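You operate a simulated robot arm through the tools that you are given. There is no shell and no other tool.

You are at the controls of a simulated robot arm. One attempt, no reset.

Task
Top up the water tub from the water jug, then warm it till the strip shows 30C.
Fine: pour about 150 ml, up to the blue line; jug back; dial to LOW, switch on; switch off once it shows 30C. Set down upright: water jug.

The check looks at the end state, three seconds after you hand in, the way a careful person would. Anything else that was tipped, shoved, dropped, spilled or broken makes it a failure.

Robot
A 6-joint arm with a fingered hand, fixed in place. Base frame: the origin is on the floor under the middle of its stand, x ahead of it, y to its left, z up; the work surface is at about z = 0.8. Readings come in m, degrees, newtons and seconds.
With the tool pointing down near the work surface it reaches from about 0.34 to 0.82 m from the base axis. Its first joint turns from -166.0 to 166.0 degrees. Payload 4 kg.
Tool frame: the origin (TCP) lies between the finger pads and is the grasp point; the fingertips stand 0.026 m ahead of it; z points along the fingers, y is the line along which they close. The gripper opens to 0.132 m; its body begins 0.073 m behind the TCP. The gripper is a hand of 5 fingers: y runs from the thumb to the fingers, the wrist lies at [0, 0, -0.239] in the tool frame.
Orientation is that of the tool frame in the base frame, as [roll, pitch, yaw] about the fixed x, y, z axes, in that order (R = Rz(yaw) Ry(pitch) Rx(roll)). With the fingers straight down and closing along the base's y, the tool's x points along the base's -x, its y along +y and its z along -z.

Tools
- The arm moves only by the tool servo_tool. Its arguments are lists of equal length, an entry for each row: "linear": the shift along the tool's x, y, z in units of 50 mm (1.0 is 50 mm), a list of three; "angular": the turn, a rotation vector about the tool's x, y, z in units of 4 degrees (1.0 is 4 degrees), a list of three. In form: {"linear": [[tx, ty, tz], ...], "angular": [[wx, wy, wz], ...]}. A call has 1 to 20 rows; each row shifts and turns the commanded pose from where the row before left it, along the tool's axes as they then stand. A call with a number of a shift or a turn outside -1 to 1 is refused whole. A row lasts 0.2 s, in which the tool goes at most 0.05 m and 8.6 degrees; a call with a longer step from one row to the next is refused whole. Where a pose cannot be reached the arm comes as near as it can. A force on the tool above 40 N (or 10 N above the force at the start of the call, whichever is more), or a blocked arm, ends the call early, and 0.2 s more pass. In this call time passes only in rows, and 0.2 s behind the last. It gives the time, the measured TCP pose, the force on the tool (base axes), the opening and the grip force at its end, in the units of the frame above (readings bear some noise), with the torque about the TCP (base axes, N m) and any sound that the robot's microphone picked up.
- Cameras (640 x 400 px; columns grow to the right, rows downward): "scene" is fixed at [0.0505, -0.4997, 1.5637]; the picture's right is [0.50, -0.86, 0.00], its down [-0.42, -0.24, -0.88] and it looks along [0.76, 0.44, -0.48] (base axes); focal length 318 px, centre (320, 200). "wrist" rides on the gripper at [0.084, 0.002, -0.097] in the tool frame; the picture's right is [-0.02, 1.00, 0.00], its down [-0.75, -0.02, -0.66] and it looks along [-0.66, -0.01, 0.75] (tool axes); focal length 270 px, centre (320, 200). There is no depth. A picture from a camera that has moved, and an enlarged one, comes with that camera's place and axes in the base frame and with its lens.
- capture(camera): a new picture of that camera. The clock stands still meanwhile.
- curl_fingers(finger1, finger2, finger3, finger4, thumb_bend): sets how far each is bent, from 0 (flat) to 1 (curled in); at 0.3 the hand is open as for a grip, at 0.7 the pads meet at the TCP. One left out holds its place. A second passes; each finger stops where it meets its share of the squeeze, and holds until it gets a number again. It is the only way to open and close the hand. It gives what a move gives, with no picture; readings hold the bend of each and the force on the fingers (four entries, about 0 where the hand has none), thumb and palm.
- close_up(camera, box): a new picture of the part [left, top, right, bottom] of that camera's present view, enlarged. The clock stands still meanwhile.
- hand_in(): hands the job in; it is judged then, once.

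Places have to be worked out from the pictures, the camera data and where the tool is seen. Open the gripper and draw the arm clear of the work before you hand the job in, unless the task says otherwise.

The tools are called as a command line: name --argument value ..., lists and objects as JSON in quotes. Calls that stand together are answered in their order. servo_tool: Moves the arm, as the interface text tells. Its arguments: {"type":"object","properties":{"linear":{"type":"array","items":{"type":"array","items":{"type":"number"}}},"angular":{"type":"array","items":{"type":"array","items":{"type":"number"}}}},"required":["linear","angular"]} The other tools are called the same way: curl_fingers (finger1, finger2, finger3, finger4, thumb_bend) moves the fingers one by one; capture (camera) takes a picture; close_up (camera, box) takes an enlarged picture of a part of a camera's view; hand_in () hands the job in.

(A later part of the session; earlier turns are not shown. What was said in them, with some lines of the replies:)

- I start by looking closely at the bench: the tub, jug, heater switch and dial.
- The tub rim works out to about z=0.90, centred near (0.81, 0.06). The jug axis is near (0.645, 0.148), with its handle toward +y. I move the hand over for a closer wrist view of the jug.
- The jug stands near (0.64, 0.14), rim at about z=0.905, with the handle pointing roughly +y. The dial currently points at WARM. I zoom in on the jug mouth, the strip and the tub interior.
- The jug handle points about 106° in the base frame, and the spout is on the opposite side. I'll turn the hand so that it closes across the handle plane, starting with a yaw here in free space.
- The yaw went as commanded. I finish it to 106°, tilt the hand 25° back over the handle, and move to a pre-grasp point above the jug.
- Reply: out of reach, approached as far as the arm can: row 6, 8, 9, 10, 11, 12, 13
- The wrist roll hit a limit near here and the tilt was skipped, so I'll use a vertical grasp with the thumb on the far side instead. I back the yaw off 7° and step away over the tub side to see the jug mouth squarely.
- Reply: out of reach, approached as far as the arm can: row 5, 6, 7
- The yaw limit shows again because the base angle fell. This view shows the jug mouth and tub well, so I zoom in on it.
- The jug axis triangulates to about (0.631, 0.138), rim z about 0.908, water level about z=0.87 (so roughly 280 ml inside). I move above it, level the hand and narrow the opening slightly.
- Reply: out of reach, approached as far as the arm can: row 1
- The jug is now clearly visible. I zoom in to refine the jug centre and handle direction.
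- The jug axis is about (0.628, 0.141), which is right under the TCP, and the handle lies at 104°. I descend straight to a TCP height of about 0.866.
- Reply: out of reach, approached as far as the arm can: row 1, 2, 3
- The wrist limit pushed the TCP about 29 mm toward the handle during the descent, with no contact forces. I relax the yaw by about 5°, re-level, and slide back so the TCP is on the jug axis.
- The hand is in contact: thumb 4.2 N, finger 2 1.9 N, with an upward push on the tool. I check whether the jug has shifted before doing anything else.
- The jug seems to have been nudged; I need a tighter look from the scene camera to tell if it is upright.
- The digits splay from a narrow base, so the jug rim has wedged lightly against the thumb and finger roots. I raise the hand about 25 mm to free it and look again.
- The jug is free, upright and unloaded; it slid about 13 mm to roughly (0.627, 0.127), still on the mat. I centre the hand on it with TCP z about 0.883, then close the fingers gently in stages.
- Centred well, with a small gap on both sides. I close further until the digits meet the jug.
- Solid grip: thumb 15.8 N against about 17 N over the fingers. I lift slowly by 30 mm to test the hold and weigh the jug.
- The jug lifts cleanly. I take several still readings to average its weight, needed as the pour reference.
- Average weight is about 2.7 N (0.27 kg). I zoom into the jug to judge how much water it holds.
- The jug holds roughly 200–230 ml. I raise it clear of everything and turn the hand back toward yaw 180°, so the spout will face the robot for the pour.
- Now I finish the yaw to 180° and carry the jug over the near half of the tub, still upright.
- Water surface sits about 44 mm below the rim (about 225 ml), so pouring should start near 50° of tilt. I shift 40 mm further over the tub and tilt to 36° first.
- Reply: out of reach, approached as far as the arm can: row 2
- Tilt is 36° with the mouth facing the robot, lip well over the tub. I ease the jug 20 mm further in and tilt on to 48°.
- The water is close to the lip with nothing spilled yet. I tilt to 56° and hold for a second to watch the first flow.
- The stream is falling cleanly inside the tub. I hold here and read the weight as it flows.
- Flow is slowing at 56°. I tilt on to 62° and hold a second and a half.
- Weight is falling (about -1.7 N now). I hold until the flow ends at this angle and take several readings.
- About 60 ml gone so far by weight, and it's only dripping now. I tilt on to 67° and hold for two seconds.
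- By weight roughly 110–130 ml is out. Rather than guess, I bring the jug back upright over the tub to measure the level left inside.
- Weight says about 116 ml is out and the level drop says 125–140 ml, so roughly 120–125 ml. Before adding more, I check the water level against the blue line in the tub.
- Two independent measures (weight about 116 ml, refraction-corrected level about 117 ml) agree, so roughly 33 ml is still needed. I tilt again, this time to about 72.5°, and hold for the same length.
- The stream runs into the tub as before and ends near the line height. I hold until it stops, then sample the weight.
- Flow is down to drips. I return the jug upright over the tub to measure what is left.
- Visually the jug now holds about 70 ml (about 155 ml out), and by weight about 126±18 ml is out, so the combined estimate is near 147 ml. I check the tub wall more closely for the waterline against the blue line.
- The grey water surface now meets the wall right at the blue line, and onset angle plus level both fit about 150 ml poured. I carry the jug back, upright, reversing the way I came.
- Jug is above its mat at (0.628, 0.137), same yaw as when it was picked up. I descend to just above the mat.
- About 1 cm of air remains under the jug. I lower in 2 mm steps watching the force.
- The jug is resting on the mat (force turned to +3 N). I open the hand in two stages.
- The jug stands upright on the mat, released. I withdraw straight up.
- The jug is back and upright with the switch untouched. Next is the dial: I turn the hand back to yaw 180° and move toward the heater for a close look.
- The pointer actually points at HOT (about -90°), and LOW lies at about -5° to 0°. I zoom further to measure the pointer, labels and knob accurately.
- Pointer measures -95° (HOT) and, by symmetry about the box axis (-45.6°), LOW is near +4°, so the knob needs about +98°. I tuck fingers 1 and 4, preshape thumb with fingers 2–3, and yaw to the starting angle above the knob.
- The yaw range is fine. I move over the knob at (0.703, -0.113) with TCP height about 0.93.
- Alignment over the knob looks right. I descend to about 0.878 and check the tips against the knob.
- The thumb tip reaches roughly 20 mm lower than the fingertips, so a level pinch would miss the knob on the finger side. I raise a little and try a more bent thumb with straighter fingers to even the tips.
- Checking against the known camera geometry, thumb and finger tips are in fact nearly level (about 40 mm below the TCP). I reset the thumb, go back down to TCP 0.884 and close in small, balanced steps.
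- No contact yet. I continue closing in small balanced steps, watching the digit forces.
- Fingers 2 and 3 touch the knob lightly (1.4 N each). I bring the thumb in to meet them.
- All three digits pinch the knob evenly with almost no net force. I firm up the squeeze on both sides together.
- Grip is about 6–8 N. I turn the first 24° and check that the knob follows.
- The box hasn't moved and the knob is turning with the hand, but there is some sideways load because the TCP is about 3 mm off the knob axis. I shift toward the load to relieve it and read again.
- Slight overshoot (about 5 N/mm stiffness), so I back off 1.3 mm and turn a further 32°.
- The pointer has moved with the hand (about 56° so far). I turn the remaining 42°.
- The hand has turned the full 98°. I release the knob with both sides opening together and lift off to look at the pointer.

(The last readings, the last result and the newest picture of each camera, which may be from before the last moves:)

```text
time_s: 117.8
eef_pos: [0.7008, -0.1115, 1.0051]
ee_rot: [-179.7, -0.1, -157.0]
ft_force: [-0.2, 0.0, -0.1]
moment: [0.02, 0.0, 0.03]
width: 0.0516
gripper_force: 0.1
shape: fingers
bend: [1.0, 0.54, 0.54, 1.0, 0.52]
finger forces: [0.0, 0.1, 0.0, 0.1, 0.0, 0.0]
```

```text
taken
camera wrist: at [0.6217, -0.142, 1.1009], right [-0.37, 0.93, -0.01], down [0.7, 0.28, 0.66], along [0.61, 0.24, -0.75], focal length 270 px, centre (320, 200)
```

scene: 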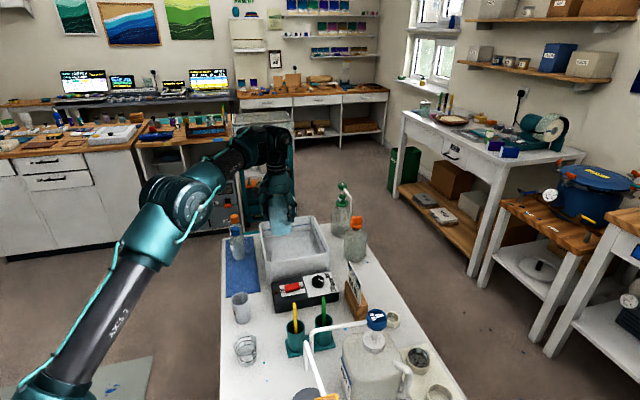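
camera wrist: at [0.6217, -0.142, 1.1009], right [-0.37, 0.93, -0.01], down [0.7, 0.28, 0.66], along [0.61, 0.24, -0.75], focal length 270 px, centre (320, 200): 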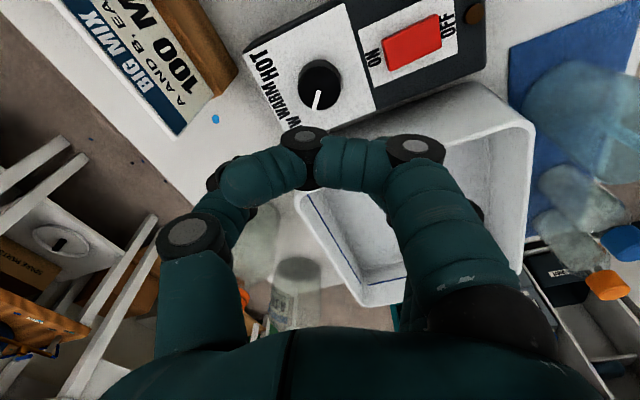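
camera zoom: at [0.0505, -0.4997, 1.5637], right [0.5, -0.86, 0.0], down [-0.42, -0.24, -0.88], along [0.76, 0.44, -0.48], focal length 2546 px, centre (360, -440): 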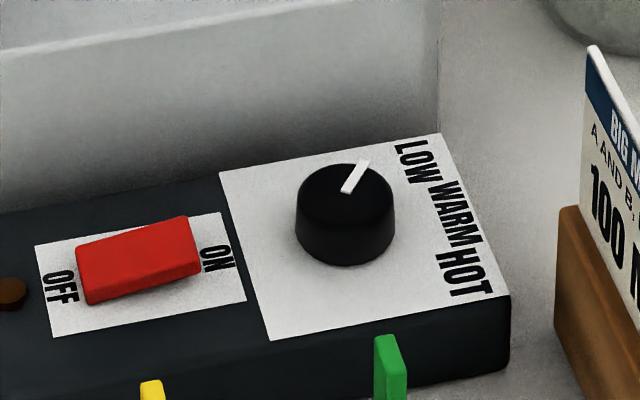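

The pointer now points toward LOW. I zoom with the wrist camera to measure its angle.

close_up --camera "wrist" --box '[245, 40, 385, 140]'

```text
4.00 times, centred on (315, 90) of wrist
camera zoom: at [0.6217, -0.142, 1.1009], right [-0.37, 0.93, -0.01], down [0.7, 0.28, 0.66], along [0.61, 0.24, -0.75], focal length 1081 px, centre (340, 640)
```

zoom: 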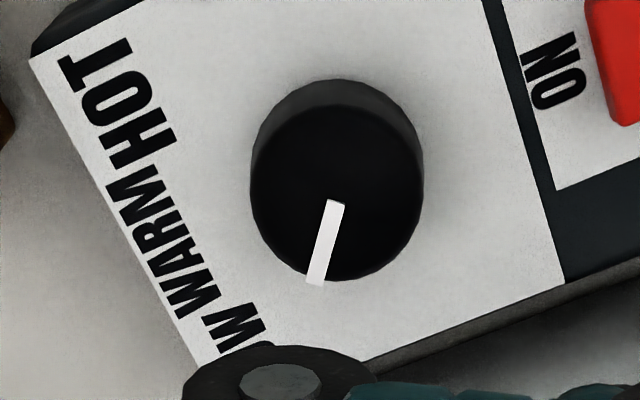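

The pointer is at +7°, i.e. 52° from the box axis, mirroring the initial HOT position, so the dial is at LOW. Next I tuck all four fingers and keep the thumb as a single pressing digit for the rocker's ON end.

curl_fingers --finger1 1.0 --finger2 1.0 --finger3 1.0 --finger4 1.0 --thumb_bend 0.4

capture --camera "wrist"

close_up --camera "scene" --box '[270, 200, 360, 300]'

```text
time_s: 118.8
eef_pos: [0.7019, -0.1115, 1.005]
ee_rot: [-179.6, 0.0, -157.0]
ft_force: [-0.6, 0.1, -1.0]
moment: [0.0, -0.02, 0.02]
width: 0.0584
gripper_force: 0.0
shape: fingers
bend: [1.0, 1.0, 1.0, 1.0, 0.4]
finger forces: [0.0, 0.0, 0.0, 0.0, 0.0, 0.0]
```

```text
taken
camera wrist: at [0.6218, -0.142, 1.1005], right [-0.37, 0.93, -0.01], down [0.7, 0.28, 0.66], along [0.61, 0.24, -0.75], focal length 270 px, centre (320, 200)
```

wrist: 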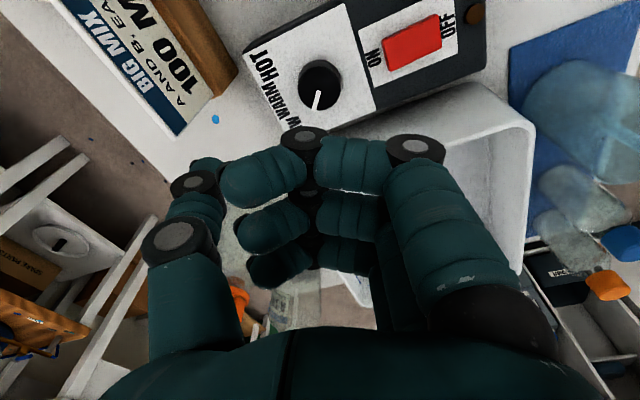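

```text
4.00 times, centred on (315, 250) of scene
camera zoom: at [0.0505, -0.4997, 1.5637], right [0.5, -0.86, 0.0], down [-0.42, -0.24, -0.88], along [0.76, 0.44, -0.48], focal length 1273 px, centre (340, 0)
```

zoom: 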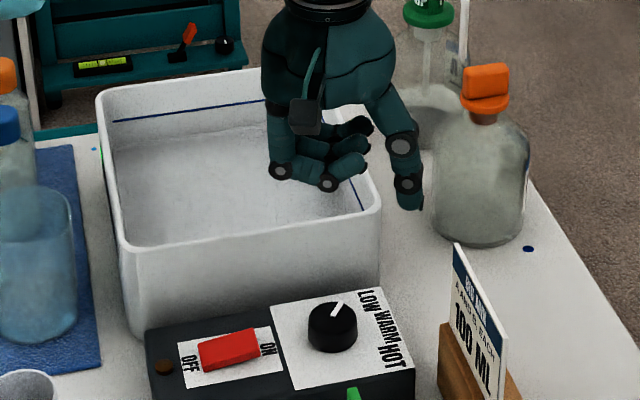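

The thumb tip sits about 62 mm to the side and 31 mm below the TCP. I rotate so the hand stays on the robot side of the heater, and bring the thumb tip above the ON end at about (0.649, -0.067).

servo_tool --linear '[[0, 0, 0], [0, 0, 0], [0, 0, 0], [0, 0, 0], [0, 0, 0], [0, 0, 0], [0, 0, 0], [0, 0, 0], [0, 0, 0], [0, 0, 0], [-0.08, 0.867, 0], [-0.08, 0.867, 0], [-0.08, 0.867, 0], [0, 0, 0.5], [0, 0, 0.5], [0, 0, 0.4], [0, 0, 0]]' --angular '[[0, 0, -1], [0, 0, -1], [0, 0, -1], [0, 0, -1], [0, 0, -1], [0, 0, -1], [0, 0, -1], [0, 0, -1], [0, 0, -1], [0, 0, -0.25], [0, 0, 0], [0, 0, 0], [0, 0, 0], [0, 0, 0], [0, 0, 0], [0, 0, 0], [0, 0, 0]]'

capture --camera "wrist"

close_up --camera "scene" --box '[265, 235, 345, 305]'

```text
time_s: 122.4
eef_pos: [0.5934, -0.0349, 0.9351]
ee_rot: [-179.7, -0.1, -120.0]
ft_force: [0.2, 1.2, -1.3]
moment: [0.0, -0.02, -0.03]
width: 0.0582
gripper_force: 0.1
shape: fingers
bend: [1.0, 1.0, 1.0, 1.0, 0.4]
finger forces: [0.1, 0.0, 0.1, 0.0, 0.0, 0.1]
```

```text
taken
camera wrist: at [0.549, -0.1081, 1.0312], right [-0.86, 0.52, 0.0], down [0.39, 0.65, 0.66], along [0.34, 0.56, -0.76], focal length 270 px, centre (320, 200)
```

wrist: 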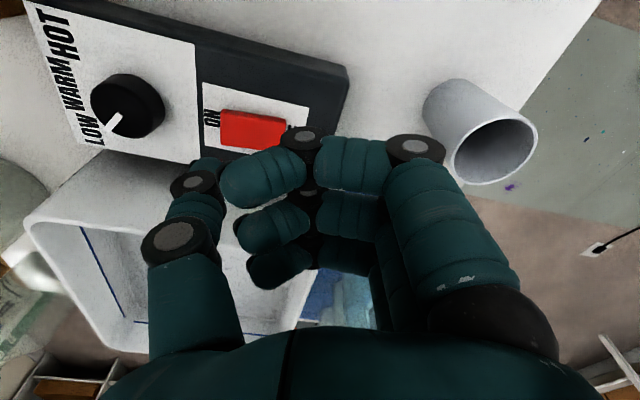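

```text
5.71 times, centred on (305, 270) of scene
camera zoom: at [0.0505, -0.4997, 1.5637], right [0.5, -0.86, 0.0], down [-0.42, -0.24, -0.88], along [0.76, 0.44, -0.48], focal length 1818 px, centre (406, -200)
```

zoom: 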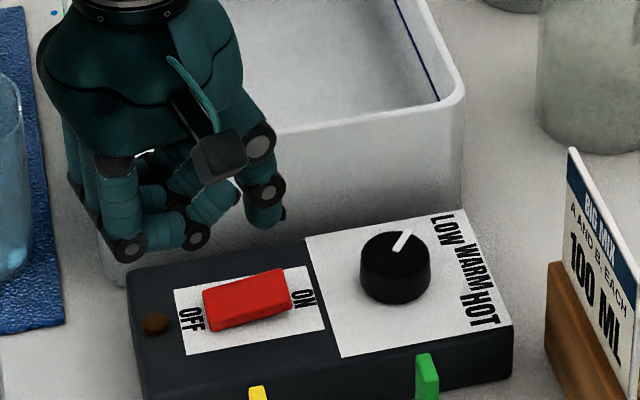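

The thumb tip lines up over the rocker's ON end within about 2 mm. I lower to just above it.

servo_tool --linear '[[0, -0.02, 0.25], [0, -0.02, 0.25], [0, 0, 0.2], [0, 0, 0]]' --angular '[[0, 0, 0], [0, 0, 0], [0, 0, 0], [0, 0, 0]]'

close_up --camera "scene" --box '[275, 255, 330, 300]'

close_up --camera "wrist" --box '[130, 50, 370, 230]'

```text
time_s: 123.4
eef_pos: [0.5956, -0.0385, 0.901]
ee_rot: [-179.7, -0.1, -120.0]
ft_force: [0.2, -0.2, 0.7]
moment: [0.01, -0.04, 0.0]
width: 0.0584
gripper_force: 0.2
shape: fingers
bend: [1.0, 1.0, 1.0, 1.0, 0.4]
finger forces: [0.0, 0.0, 0.0, 0.1, 0.1, 0.1]
```

```text
8.89 times, centred on (302, 278) of scene
camera zoom: at [0.0505, -0.4997, 1.5637], right [0.5, -0.86, 0.0], down [-0.42, -0.24, -0.88], along [0.76, 0.44, -0.48], focal length 2828 px, centre (476, -489)
```

zoom: 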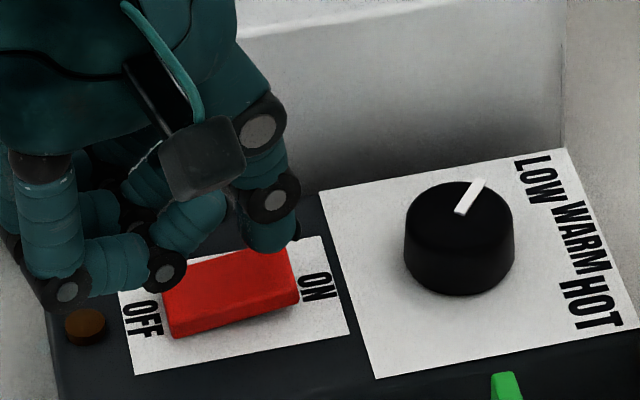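

```text
2.22 times, centred on (250, 140) of wrist
camera zoom: at [0.5517, -0.1098, 0.9959], right [-0.86, 0.52, -0.01], down [0.39, 0.65, 0.66], along [0.34, 0.56, -0.76], focal length 601 px, centre (476, 333)
```

zoom: 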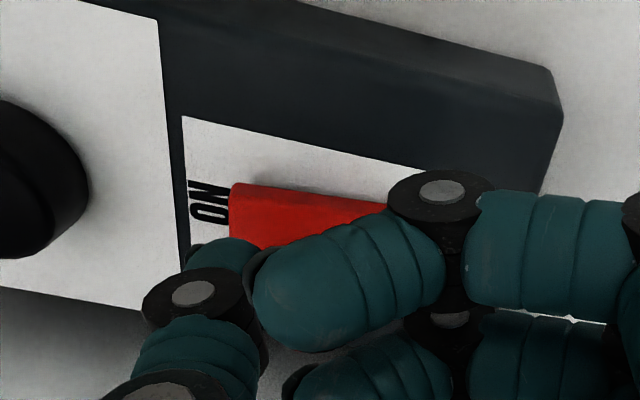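

Both views agree the tip will land near the middle of the ON end. I step down 2 mm at a time to find contact.

servo_tool --linear '[[0, 0.02, 0.04], [0, 0.02, 0.04], [0, 0, 0.04], [0, 0, 0.04], [0, 0, 0]]' --angular '[[0, 0, 0], [0, 0, 0], [0, 0, 0], [0, 0, 0], [0, 0, 0]]'

servo_tool --linear '[[0, 0, 0.04], [0, 0, 0.04], [0, 0, 0]]' --angular '[[0, 0, 0], [0, 0, 0], [0, 0, 0]]'

close_up --camera "scene" --box '[275, 255, 330, 300]'

```text
time_s: 124.6
eef_pos: [0.594, -0.0365, 0.8908]
ee_rot: [-179.7, -0.2, -120.0]
ft_force: [-0.5, -0.2, 0.6]
moment: [0.02, 0.0, -0.02]
width: 0.0582
gripper_force: 0.1
shape: fingers
bend: [1.0, 1.0, 1.0, 1.0, 0.4]
finger forces: [0.0, 0.0, 0.0, 0.0, 0.0, 0.0]
```

```text
time_s: 125.4
eef_pos: [0.5949, -0.0371, 0.8855]
ee_rot: [-179.6, -0.3, -119.9]
ft_force: [0.3, -0.1, -0.4]
moment: [-0.01, 0.06, 0.04]
width: 0.0579
gripper_force: 0.0
shape: fingers
bend: [1.0, 1.0, 1.0, 1.0, 0.4]
finger forces: [0.1, 0.0, 0.0, 0.0, 0.0, 0.1]
```

```text
8.89 times, centred on (302, 278) of scene
camera zoom: at [0.0505, -0.4997, 1.5637], right [0.5, -0.86, 0.0], down [-0.42, -0.24, -0.88], along [0.76, 0.44, -0.48], focal length 2828 px, centre (476, -489)
```

zoom: 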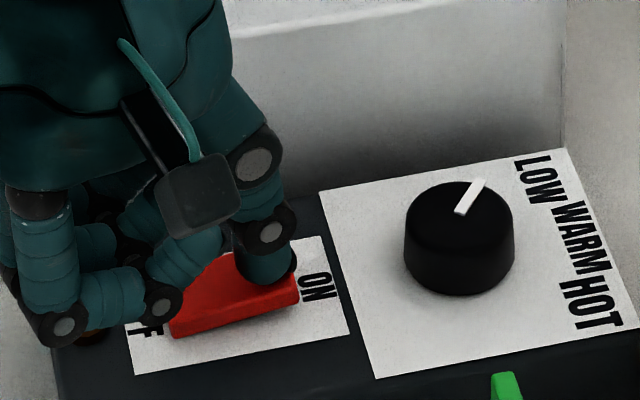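

Nearly there, still no force. I keep stepping down until the rocker moves.

servo_tool --linear '[[0, 0, 0.04], [0, 0, 0.04], [0, 0, 0]]' --angular '[[0, 0, 0], [0, 0, 0], [0, 0, 0]]'

servo_tool --linear '[[0, 0, 0.04], [0, 0, 0.04], [0, 0, 0]]' --angular '[[0, 0, 0], [0, 0, 0], [0, 0, 0]]'

close_up --camera "scene" --box '[275, 255, 330, 300]'

```text
time_s: 126.2
eef_pos: [0.5941, -0.0363, 0.8832]
ee_rot: [-179.7, -0.3, -120.0]
ft_force: [0.2, -0.6, 2.0]
moment: [-0.04, -0.05, 0.0]
width: 0.0583
gripper_force: 0.3
shape: fingers
bend: [1.0, 1.0, 1.0, 1.0, 0.4]
finger forces: [0.1, 0.1, 0.1, 0.0, 0.8, 0.0]
```

```text
time_s: 127.0
eef_pos: [0.5937, -0.0362, 0.88]
ee_rot: [-179.7, -0.2, -119.9]
ft_force: [-0.5, 0.3, 2.7]
moment: [-0.11, -0.15, 0.01]
width: 0.0588
gripper_force: 1.6
shape: fingers
bend: [1.0, 1.0, 1.0, 1.0, 0.4]
finger forces: [0.0, 0.1, 0.1, 0.1, 3.1, 0.0]
```

```text
8.89 times, centred on (302, 278) of scene
camera zoom: at [0.0505, -0.4997, 1.5637], right [0.5, -0.86, 0.0], down [-0.42, -0.24, -0.88], along [0.76, 0.44, -0.48], focal length 2828 px, centre (476, -489)
```

zoom: 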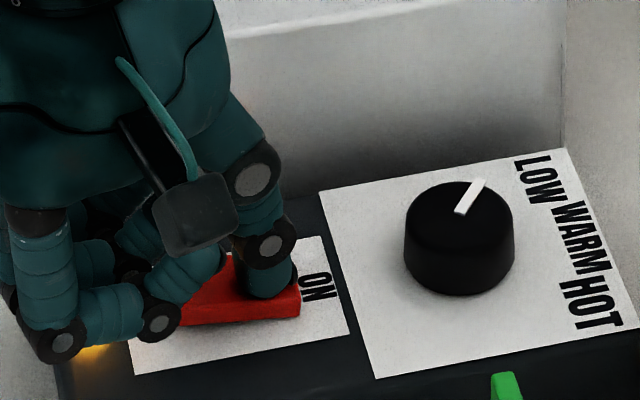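

The rocker has flipped to ON and the orange lamp is lit (about t = 126.5 s), with only 3 N of press. I lift off, turn back to yaw 180° and move to where the wrist camera can read the strip.

servo_tool --linear '[[0, 0, -0.4], [0, 0, -0.6], [0, 0, -0.1], [0, 0, -0.1], [0, 0, -0.1], [0, 0, -0.1], [0, 0, -0.1], [0, 0, -0.1], [0, 0, -0.1], [0, 0, -0.1], [0, 0, -0.1], [0, 0, -0.1], [0, 0, -0.1], [0, 0, -0.1], [0, 0, -0.1], [0, 0, -0.1], [0, 0, -0.1], [0.16, 0.71, 0], [0.16, 0.71, 0], [0.16, 0.71, 0]]' --angular '[[0, 0, 0], [0, 0, 0], [0, 0, 1], [0, 0, 1], [0, 0, 1], [0, 0, 1], [0, 0, 1], [0, 0, 1], [0, 0, 1], [0, 0, 1], [0, 0, 1], [0, 0, 1], [0, 0, 1], [0, 0, 1], [0, 0, 1], [0, 0, 1], [0, 0, 1], [0, 0, 0], [0, 0, 0], [0, 0, 0]]'

capture --camera "wrist"

close_up --camera "scene" --box '[240, 220, 350, 310]'

```text
time_s: 131.2
eef_pos: [0.5704, 0.0719, 1.0018]
ee_rot: [-179.6, 0.1, 179.9]
ft_force: [0.8, -1.1, -0.5]
moment: [-0.02, -0.02, 0.02]
width: 0.0584
gripper_force: 0.0
shape: fingers
bend: [1.0, 1.0, 1.0, 1.0, 0.4]
finger forces: [0.1, 0.0, 0.1, 0.0, 0.1, 0.1]
```

```text
taken
camera wrist: at [0.4858, 0.0735, 1.0973], right [0.02, 1.0, -0.01], down [0.75, -0.01, 0.66], along [0.66, -0.02, -0.75], focal length 270 px, centre (320, 200)
```

wrist: 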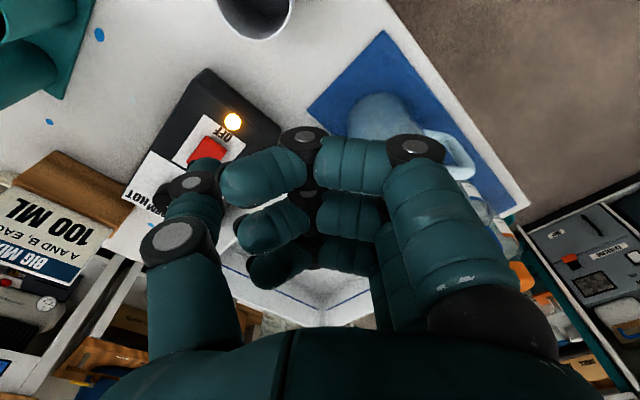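

```text
4.44 times, centred on (295, 265) of scene
camera zoom: at [0.0505, -0.4997, 1.5637], right [0.5, -0.86, 0.0], down [-0.42, -0.24, -0.88], along [0.76, 0.44, -0.48], focal length 1414 px, centre (431, -89)
```

zoom: 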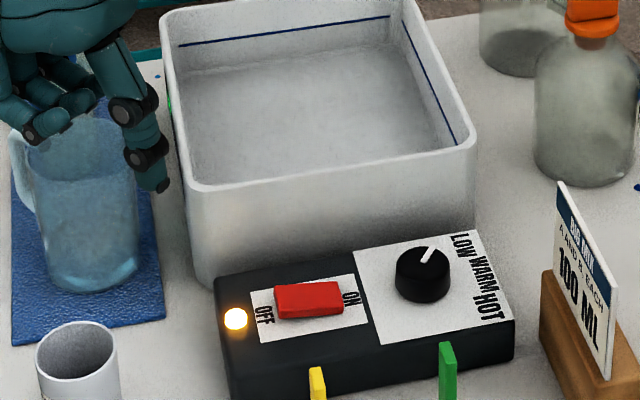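

The lamp is lit and the dial reads LOW. I open the fingers to clear the wrist view toward the strip.

curl_fingers --finger1 0.3 --finger2 0.3 --finger3 0.3 --finger4 0.3 --thumb_bend 0.4

capture --camera "wrist"

close_up --camera "wrist" --box '[320, 150, 460, 270]'

```text
time_s: 132.2
eef_pos: [0.5704, 0.0703, 1.0015]
ee_rot: [-179.7, 0.0, 180.0]
ft_force: [-0.1, -0.8, 0.1]
moment: [0.0, -0.01, -0.03]
width: 0.1232
gripper_force: 0.1
shape: fingers
bend: [0.3, 0.3, 0.3, 0.3, 0.4]
finger forces: [0.0, 0.0, 0.0, 0.0, 0.1, 0.0]
```

```text
taken
camera wrist: at [0.4859, 0.0732, 1.0971], right [0.02, 1.0, -0.01], down [0.75, -0.01, 0.66], along [0.66, -0.02, -0.75], focal length 270 px, centre (320, 200)
```

wrist: 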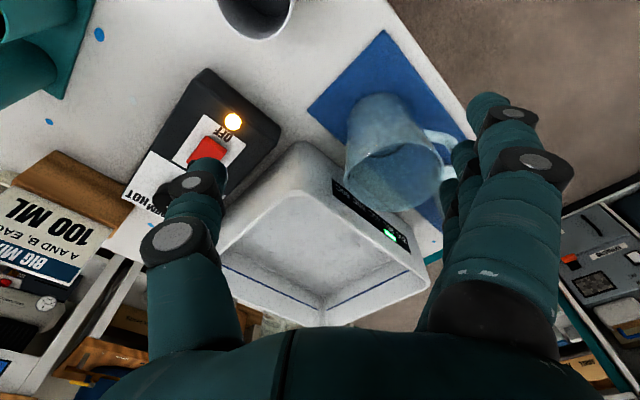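

```text
3.33 times, centred on (390, 210) of wrist
camera zoom: at [0.4859, 0.0732, 1.0971], right [0.02, 1.0, -0.01], down [0.75, -0.01, 0.66], along [0.66, -0.02, -0.75], focal length 901 px, centre (87, 167)
```

zoom: 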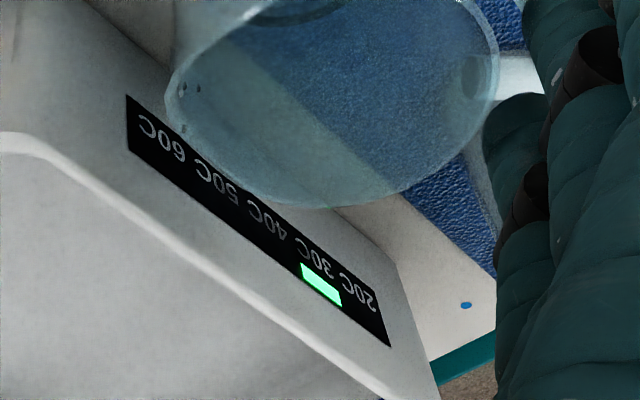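

The strip marker has already moved off 20C. I zoom hard on the strip to read it exactly (the clock stands still).

close_up --camera "wrist" --box '[370, 205, 425, 260]'

close_up --camera "wrist" --box '[190, 90, 270, 180]'

```text
7.27 times, centred on (398, 232) of wrist
camera zoom: at [0.4859, 0.0732, 1.0971], right [0.02, 1.0, -0.01], down [0.75, -0.01, 0.66], along [0.66, -0.02, -0.75], focal length 1966 px, centre (-244, -36)
```

zoom: 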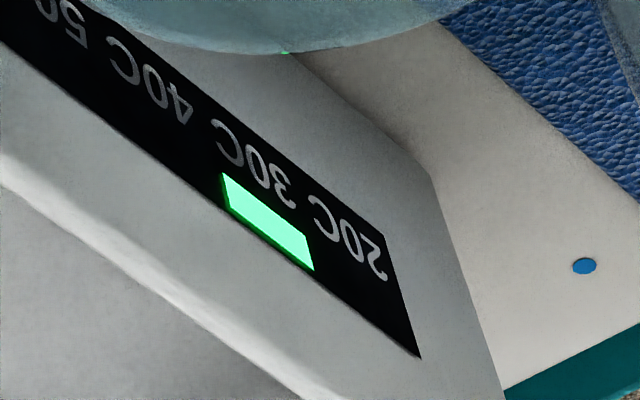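

```text
4.44 times, centred on (230, 135) of wrist
camera zoom: at [0.4859, 0.0732, 1.0971], right [0.02, 1.0, -0.01], down [0.75, -0.01, 0.66], along [0.66, -0.02, -0.75], focal length 1201 px, centre (720, 489)
```

zoom: 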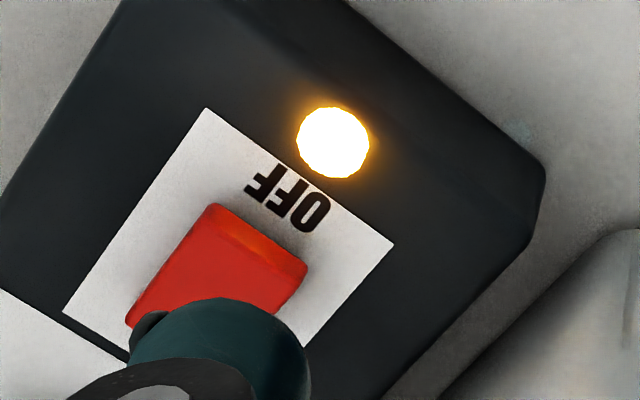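

The marker is on 30C already, so I switch off right away. In one go I tuck the fingers, swing the thumb over the OFF end at about (0.631, -0.05), and press down gently.

curl_fingers --finger1 1.0 --finger2 1.0 --finger3 1.0 --finger4 1.0 --thumb_bend 0.4

servo_tool --linear '[[-0.19, -0.286, 0.406], [-0.134, -0.246, 0.406], [-0.116, -0.255, 0.406], [-0.098, -0.262, 0.406], [-0.08, -0.268, 0.406], [0, 0, 0.1]]' --angular '[[0, 0, -1], [0, 0, -1], [0, 0, -1], [0, 0, -1], [0, 0, -1], [0, 0, 0]]'

close_up --camera "scene" --box '[275, 255, 330, 300]'

capture --camera "wrist"

```text
time_s: 133.2
eef_pos: [0.5715, 0.0712, 1.0013]
ee_rot: [-179.6, 0.1, -180.0]
ft_force: [-0.3, -0.3, 0.4]
moment: [-0.03, 0.02, -0.02]
width: 0.0583
gripper_force: 0.1
shape: fingers
bend: [1.0, 1.0, 1.0, 1.0, 0.4]
finger forces: [0.0, 0.0, 0.0, 0.0, 0.0, 0.0]
```

```text
time_s: 134.6
eef_pos: [0.6084, 0.0087, 0.8976]
ee_rot: [-179.7, 0.0, -160.0]
ft_force: [0.0, 0.4, 0.3]
moment: [-0.01, 0.0, 0.01]
width: 0.0585
gripper_force: 0.0
shape: fingers
bend: [1.0, 1.0, 1.0, 1.0, 0.4]
finger forces: [0.1, 0.0, 0.1, 0.1, 0.1, 0.0]
```

```text
8.89 times, centred on (302, 278) of scene
camera zoom: at [0.0505, -0.4997, 1.5637], right [0.5, -0.86, 0.0], down [-0.42, -0.24, -0.88], along [0.76, 0.44, -0.48], focal length 2828 px, centre (476, -489)
```

zoom: 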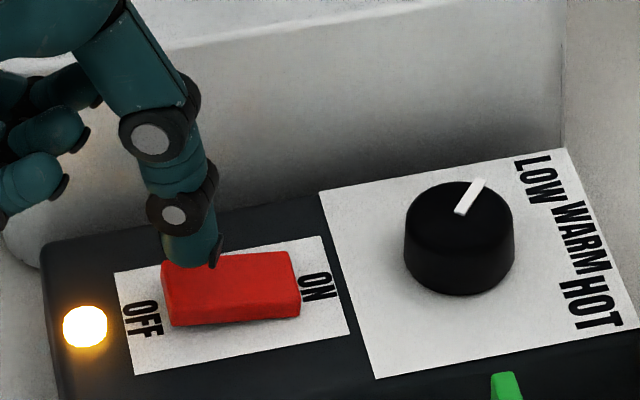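

```text
taken
camera wrist: at [0.5284, -0.018, 0.9938], right [-0.32, 0.95, -0.01], down [0.71, 0.25, 0.66], along [0.62, 0.21, -0.75], focal length 270 px, centre (320, 200)
```

wrist: 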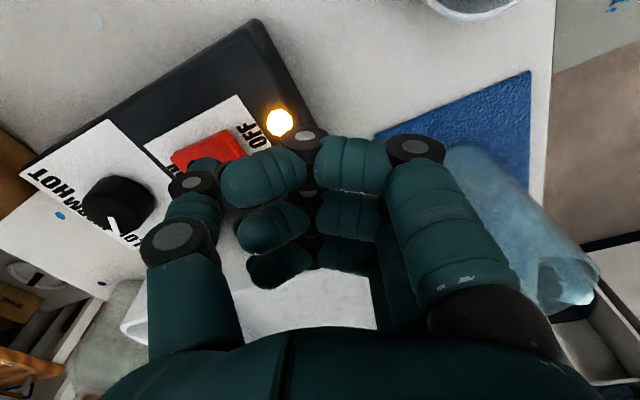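

The thumb is squarely over the OFF end. I press straight down now.

servo_tool --linear '[[0, 0, 0.16], [0, 0, 0.12], [0, 0, 0.1]]' --angular '[[0, 0, 0], [0, 0, 0], [0, 0, 0]]'

close_up --camera "scene" --box '[275, 255, 330, 300]'

```text
time_s: 135.4
eef_pos: [0.6089, 0.0094, 0.8814]
ee_rot: [-179.6, 0.1, -160.1]
ft_force: [-7.9, 5.1, 17.9]
moment: [-1.03, -0.33, -0.34]
width: 0.0581
gripper_force: 9.8
shape: fingers
bend: [1.0, 1.0, 1.0, 1.0, 0.4]
finger forces: [0.0, 0.0, 0.0, 0.0, 19.3, 0.0]
```

```text
8.89 times, centred on (302, 278) of scene
camera zoom: at [0.0505, -0.4997, 1.5637], right [0.5, -0.86, 0.0], down [-0.42, -0.24, -0.88], along [0.76, 0.44, -0.48], focal length 2828 px, centre (476, -489)
```

zoom: 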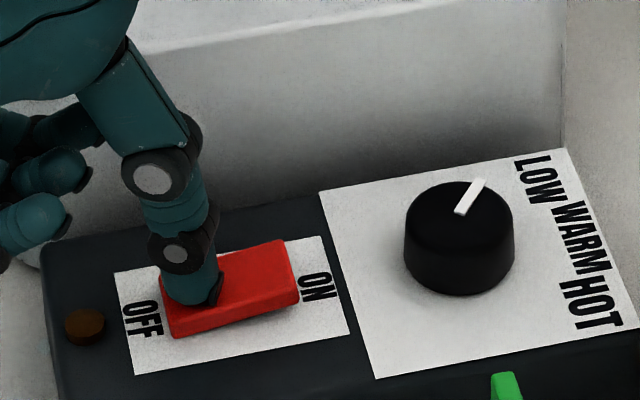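

The lamp is out and the rocker is back to OFF (about t = 135.2 s); the box hasn't shifted. I lift the thumb straight off.

servo_tool --linear '[[0, 0, -0.2], [0, 0, -0.4], [0, 0, -0.7], [0, 0, -0.7], [0, 0, -0.5]]' --angular '[[0, 0, 0], [0, 0, 0], [0, 0, 0], [0, 0, 0], [0, 0, 0]]'

close_up --camera "scene" --box '[240, 220, 350, 310]'

```text
time_s: 136.6
eef_pos: [0.6107, 0.0085, 1.0052]
ee_rot: [-179.7, 0.0, -159.9]
ft_force: [-1.1, 0.9, -0.7]
moment: [-0.01, 0.01, 0.01]
width: 0.0583
gripper_force: 0.1
shape: fingers
bend: [1.0, 1.0, 1.0, 1.0, 0.4]
finger forces: [0.0, 0.0, 0.0, 0.0, 0.1, 0.0]
```

```text
4.44 times, centred on (295, 265) of scene
camera zoom: at [0.0505, -0.4997, 1.5637], right [0.5, -0.86, 0.0], down [-0.42, -0.24, -0.88], along [0.76, 0.44, -0.48], focal length 1414 px, centre (431, -89)
```

zoom: 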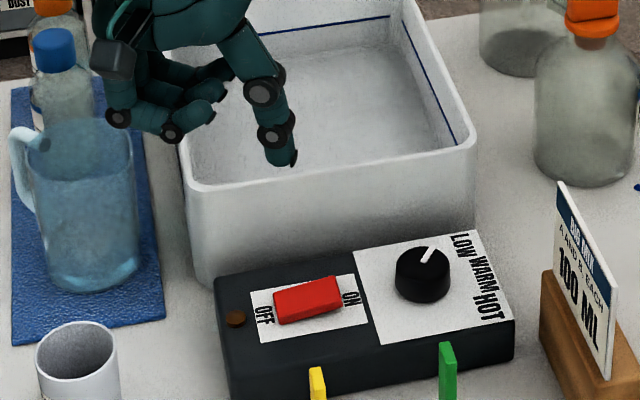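

Switch off, lamp dark, jug and everything else in place. I move back to the strip-viewing pose and open the hand.

servo_tool --linear '[[0, 0, 0], [0, 0, 0], [0, 0, 0], [0, 0, 0], [0, 0, 0], [0.27, 0.4, 0], [0.27, 0.4, 0], [0.27, 0.45, 0]]' --angular '[[0, 0, 1], [0, 0, 1], [0, 0, 1], [0, 0, 1], [0, 0, 1], [0, 0, 0], [0, 0, 0], [0, 0, 0]]'

curl_fingers --finger1 0.3 --finger2 0.3 --finger3 0.3 --finger4 0.3 --thumb_bend 0.3

capture --camera "wrist"

close_up --camera "wrist" --box '[340, 165, 440, 265]'

```text
time_s: 138.4
eef_pos: [0.57, 0.0719, 1.0015]
ee_rot: [-179.6, 0.1, -180.0]
ft_force: [0.4, 0.0, 0.4]
moment: [-0.01, 0.03, 0.03]
width: 0.0584
gripper_force: 0.0
shape: fingers
bend: [1.0, 1.0, 1.0, 1.0, 0.4]
finger forces: [0.0, 0.0, 0.1, 0.0, 0.0, 0.0]
```

```text
time_s: 139.4
eef_pos: [0.5684, 0.0721, 1.0024]
ee_rot: [-179.7, 0.0, -180.0]
ft_force: [-0.7, -0.2, -0.3]
moment: [-0.02, 0.0, 0.0]
width: 0.1383
gripper_force: 0.0
shape: fingers
bend: [0.3, 0.3, 0.3, 0.3, 0.3]
finger forces: [0.0, 0.0, 0.0, 0.0, 0.0, 0.0]
```

```text
taken
camera wrist: at [0.4837, 0.0742, 1.0977], right [0.02, 1.0, -0.01], down [0.75, -0.01, 0.66], along [0.66, -0.02, -0.75], focal length 270 px, centre (320, 200)
```

wrist: 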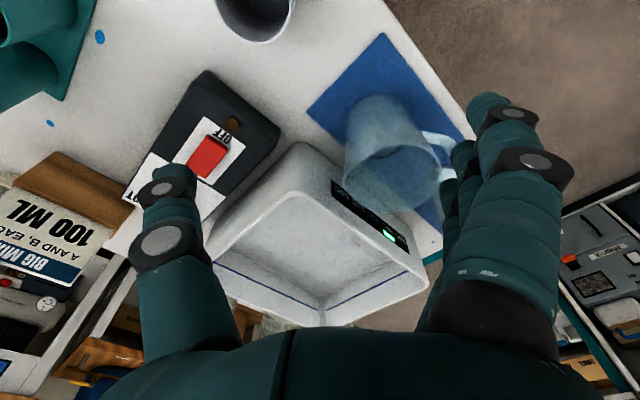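

```text
4.00 times, centred on (390, 215) of wrist
camera zoom: at [0.4837, 0.0742, 1.0977], right [0.02, 1.0, -0.01], down [0.75, -0.01, 0.66], along [0.66, -0.02, -0.75], focal length 1081 px, centre (40, 140)
```

zoom: 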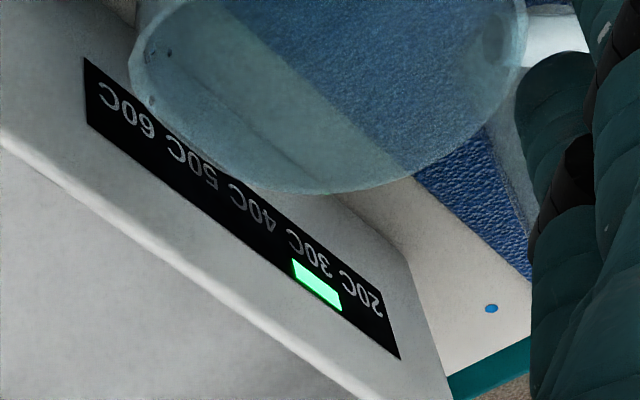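

The marker sits exactly at 30C (it was one label-width over, at 20C, at the start). I check the waterline and the jug from here while the reading settles.

close_up --camera "wrist" --box '[200, 190, 440, 330]'

close_up --camera "wrist" --box '[300, 20, 480, 220]'

close_up --camera "scene" --box '[255, 205, 335, 275]'

```text
2.67 times, centred on (320, 260) of wrist
camera zoom: at [0.4837, 0.0742, 1.0977], right [0.02, 1.0, -0.01], down [0.75, -0.01, 0.66], along [0.66, -0.02, -0.75], focal length 721 px, centre (320, 40)
```

zoom: 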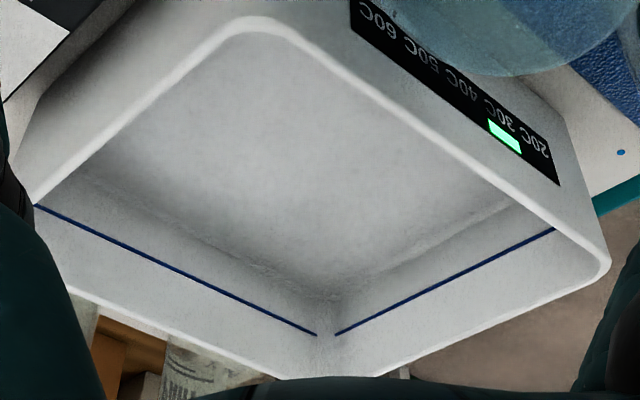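

```text
2.00 times, centred on (390, 120) of wrist
camera zoom: at [0.4837, 0.0742, 1.0977], right [0.02, 1.0, -0.01], down [0.75, -0.01, 0.66], along [0.66, -0.02, -0.75], focal length 541 px, centre (180, 360)
```

zoom: 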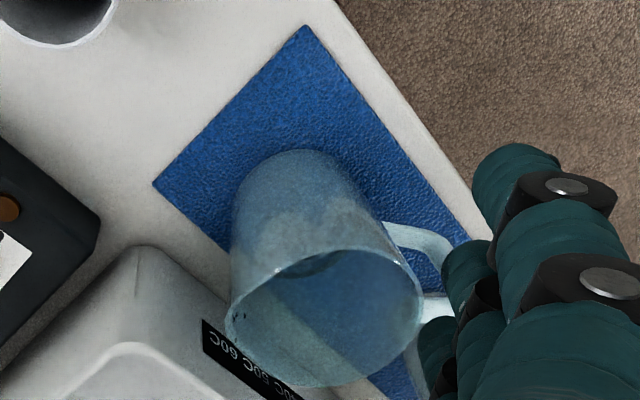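

```text
5.71 times, centred on (295, 240) of scene
camera zoom: at [0.0505, -0.4997, 1.5637], right [0.5, -0.86, 0.0], down [-0.42, -0.24, -0.88], along [0.76, 0.44, -0.48], focal length 1818 px, centre (463, -29)
```

zoom: 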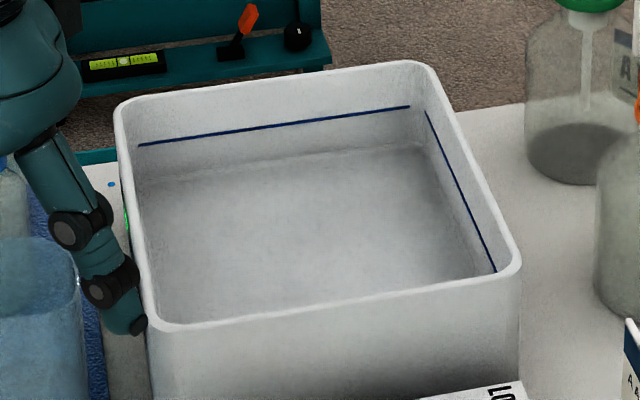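

Everything looks right: jug upright on its mat, switch OFF, dial LOW, strip at 30C. I draw the arm back up to its starting pose, clear of the work.

servo_tool --linear '[[0, 0, -0.6], [0.2, -0.3, -0.8], [0.35, -0.45, -0.75], [0.35, -0.45, -0.75], [0.35, -0.45, -0.75], [0.35, -0.45, -0.7], [0.35, -0.45, -0.6], [0.27, -0.33, -0.4]]' --angular '[[0, 0, 0], [0, 0, 0], [0, 0, 0], [0, 0, 0], [0, 0, 0], [0, 0, 0], [0, 0, 0], [0, 0, 0]]'

capture --camera "scene"

close_up --camera "wrist" --box '[300, 60, 480, 220]'

close_up --camera "scene" --box '[215, 200, 365, 320]'

```text
time_s: 141.2
eef_pos: [0.4554, -0.0704, 1.2703]
ee_rot: [-179.7, 0.1, 180.0]
ft_force: [0.2, 0.9, 0.7]
moment: [0.02, 0.01, -0.01]
width: 0.1388
gripper_force: 0.1
shape: fingers
bend: [0.3, 0.3, 0.3, 0.3, 0.3]
finger forces: [0.0, 0.1, 0.1, 0.0, 0.1, 0.0]
```

```text
taken
```

scene: 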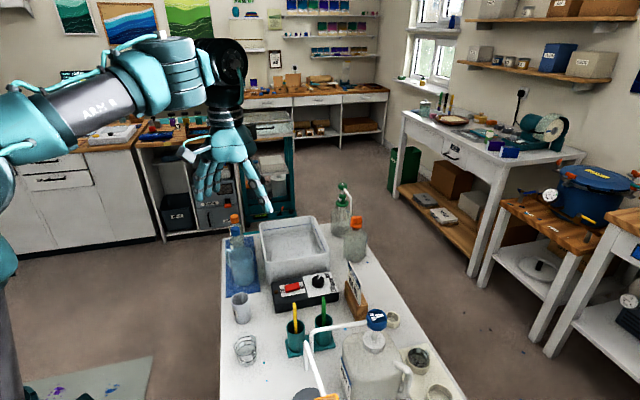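

```text
2.50 times, centred on (390, 140) of wrist
camera zoom: at [0.3701, -0.068, 1.3658], right [0.02, 1.0, -0.01], down [0.75, -0.01, 0.66], along [0.66, -0.02, -0.75], focal length 676 px, centre (145, 350)
```

zoom: 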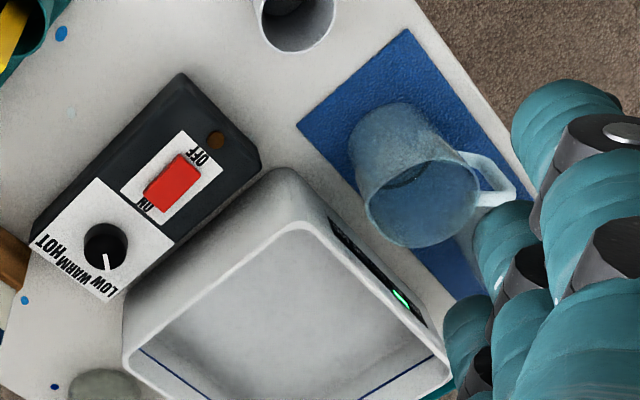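

```text
3.33 times, centred on (290, 260) of scene
camera zoom: at [0.0505, -0.4997, 1.5637], right [0.5, -0.86, 0.0], down [-0.42, -0.24, -0.88], along [0.76, 0.44, -0.48], focal length 1061 px, centre (420, 0)
```

zoom: 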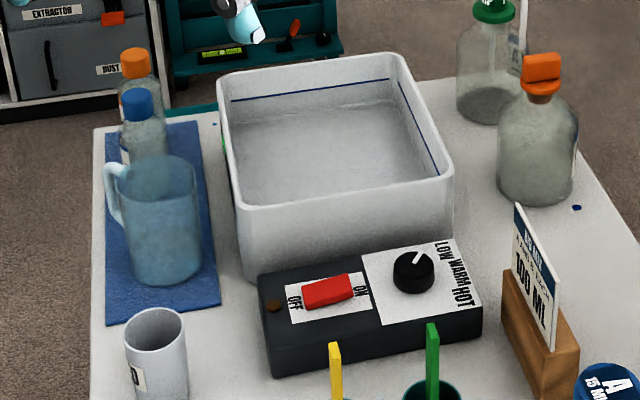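

Arm is clear. For a last comparison I repeat the exact first wrist crop to compare the tub and strip before and after.

close_up --camera "wrist" --box '[260, 60, 480, 260]'

close_up --camera "wrist" --box '[425, 145, 485, 205]'

close_up --camera "scene" --box '[218, 225, 272, 290]'

```text
2.00 times, centred on (370, 160) of wrist
camera zoom: at [0.3701, -0.068, 1.3658], right [0.02, 1.0, -0.01], down [0.75, -0.01, 0.66], along [0.66, -0.02, -0.75], focal length 541 px, centre (220, 280)
```

zoom: 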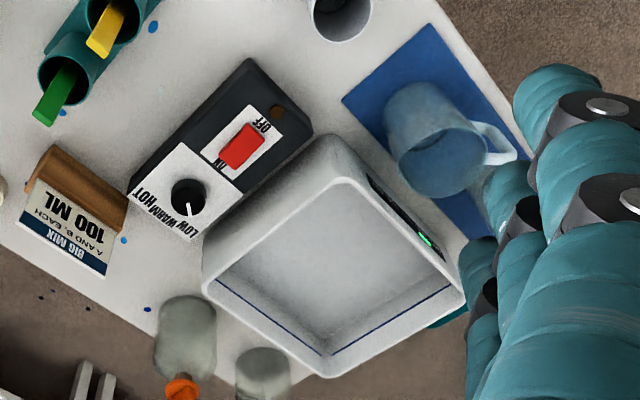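

```text
6.67 times, centred on (455, 175) of wrist
camera zoom: at [0.3701, -0.068, 1.3658], right [0.02, 1.0, -0.01], down [0.75, -0.01, 0.66], along [0.66, -0.02, -0.75], focal length 1802 px, centre (-580, 367)
```

zoom: 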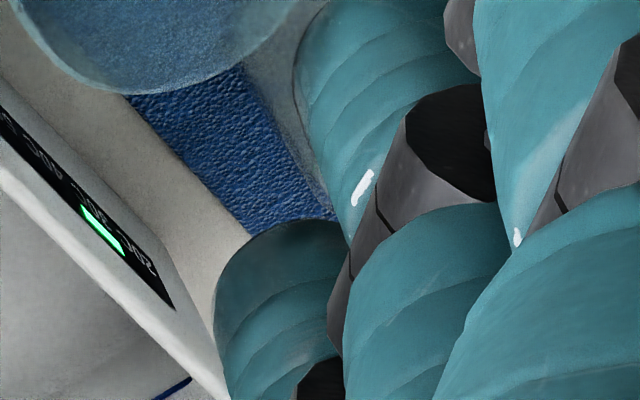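

```text
6.15 times, centred on (245, 258) of scene
camera zoom: at [0.0505, -0.4997, 1.5637], right [0.5, -0.86, 0.0], down [-0.42, -0.24, -0.88], along [0.76, 0.44, -0.48], focal length 1958 px, centre (782, -154)
```

zoom: 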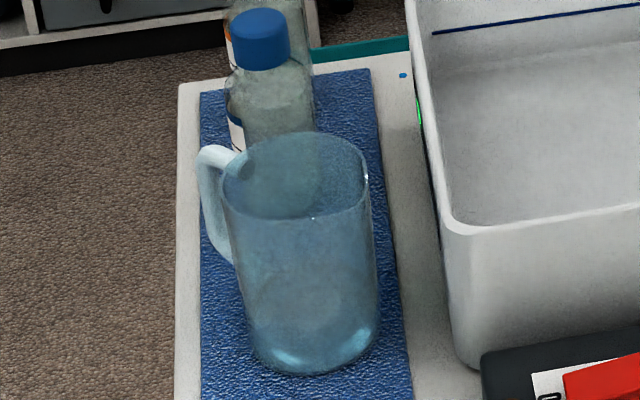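

Marker moved from 20C to 30C and has held there for six seconds after switching off. The switch is OFF, the dial is at LOW, the jug is upright on its mat, and the hand is open and clear, so I hand in.

hand_in

```text
The job is handed in.
```

I topped up the tub, warmed it until the strip showed 30C, and handed the job in. I don't have the check's result.

- **Water:** I poured about 150 ml. The drop in the jug's level and the tilt angles gave 150–155 ml. The weight readings were noisier and gave about 126 ml, give or take 19. The water surface looked level with the blue line, but I couldn't see the waterline sharply.
- **Jug:** It is back on its mat, upright. I nudged it about 12 mm while gripping it and put it back near its original spot. Its handle now points in a slightly different direction. I saw no spills in the pictures.
- **Dial and switch:** The dial started at HOT and is now at LOW. I switched the heater on at about 126.5 s and off at about 135.2 s, and the lamp went out. The off press peaked at about 18 N, but the box didn't move.
- **Strip:** It already showed 30C when I first read it, about 6 s after switching on. Switching off took about 3 s more, and it still read 30C six seconds after that.
- **Hand:** It was open and back at its starting pose, clear of the bench, when I handed in.
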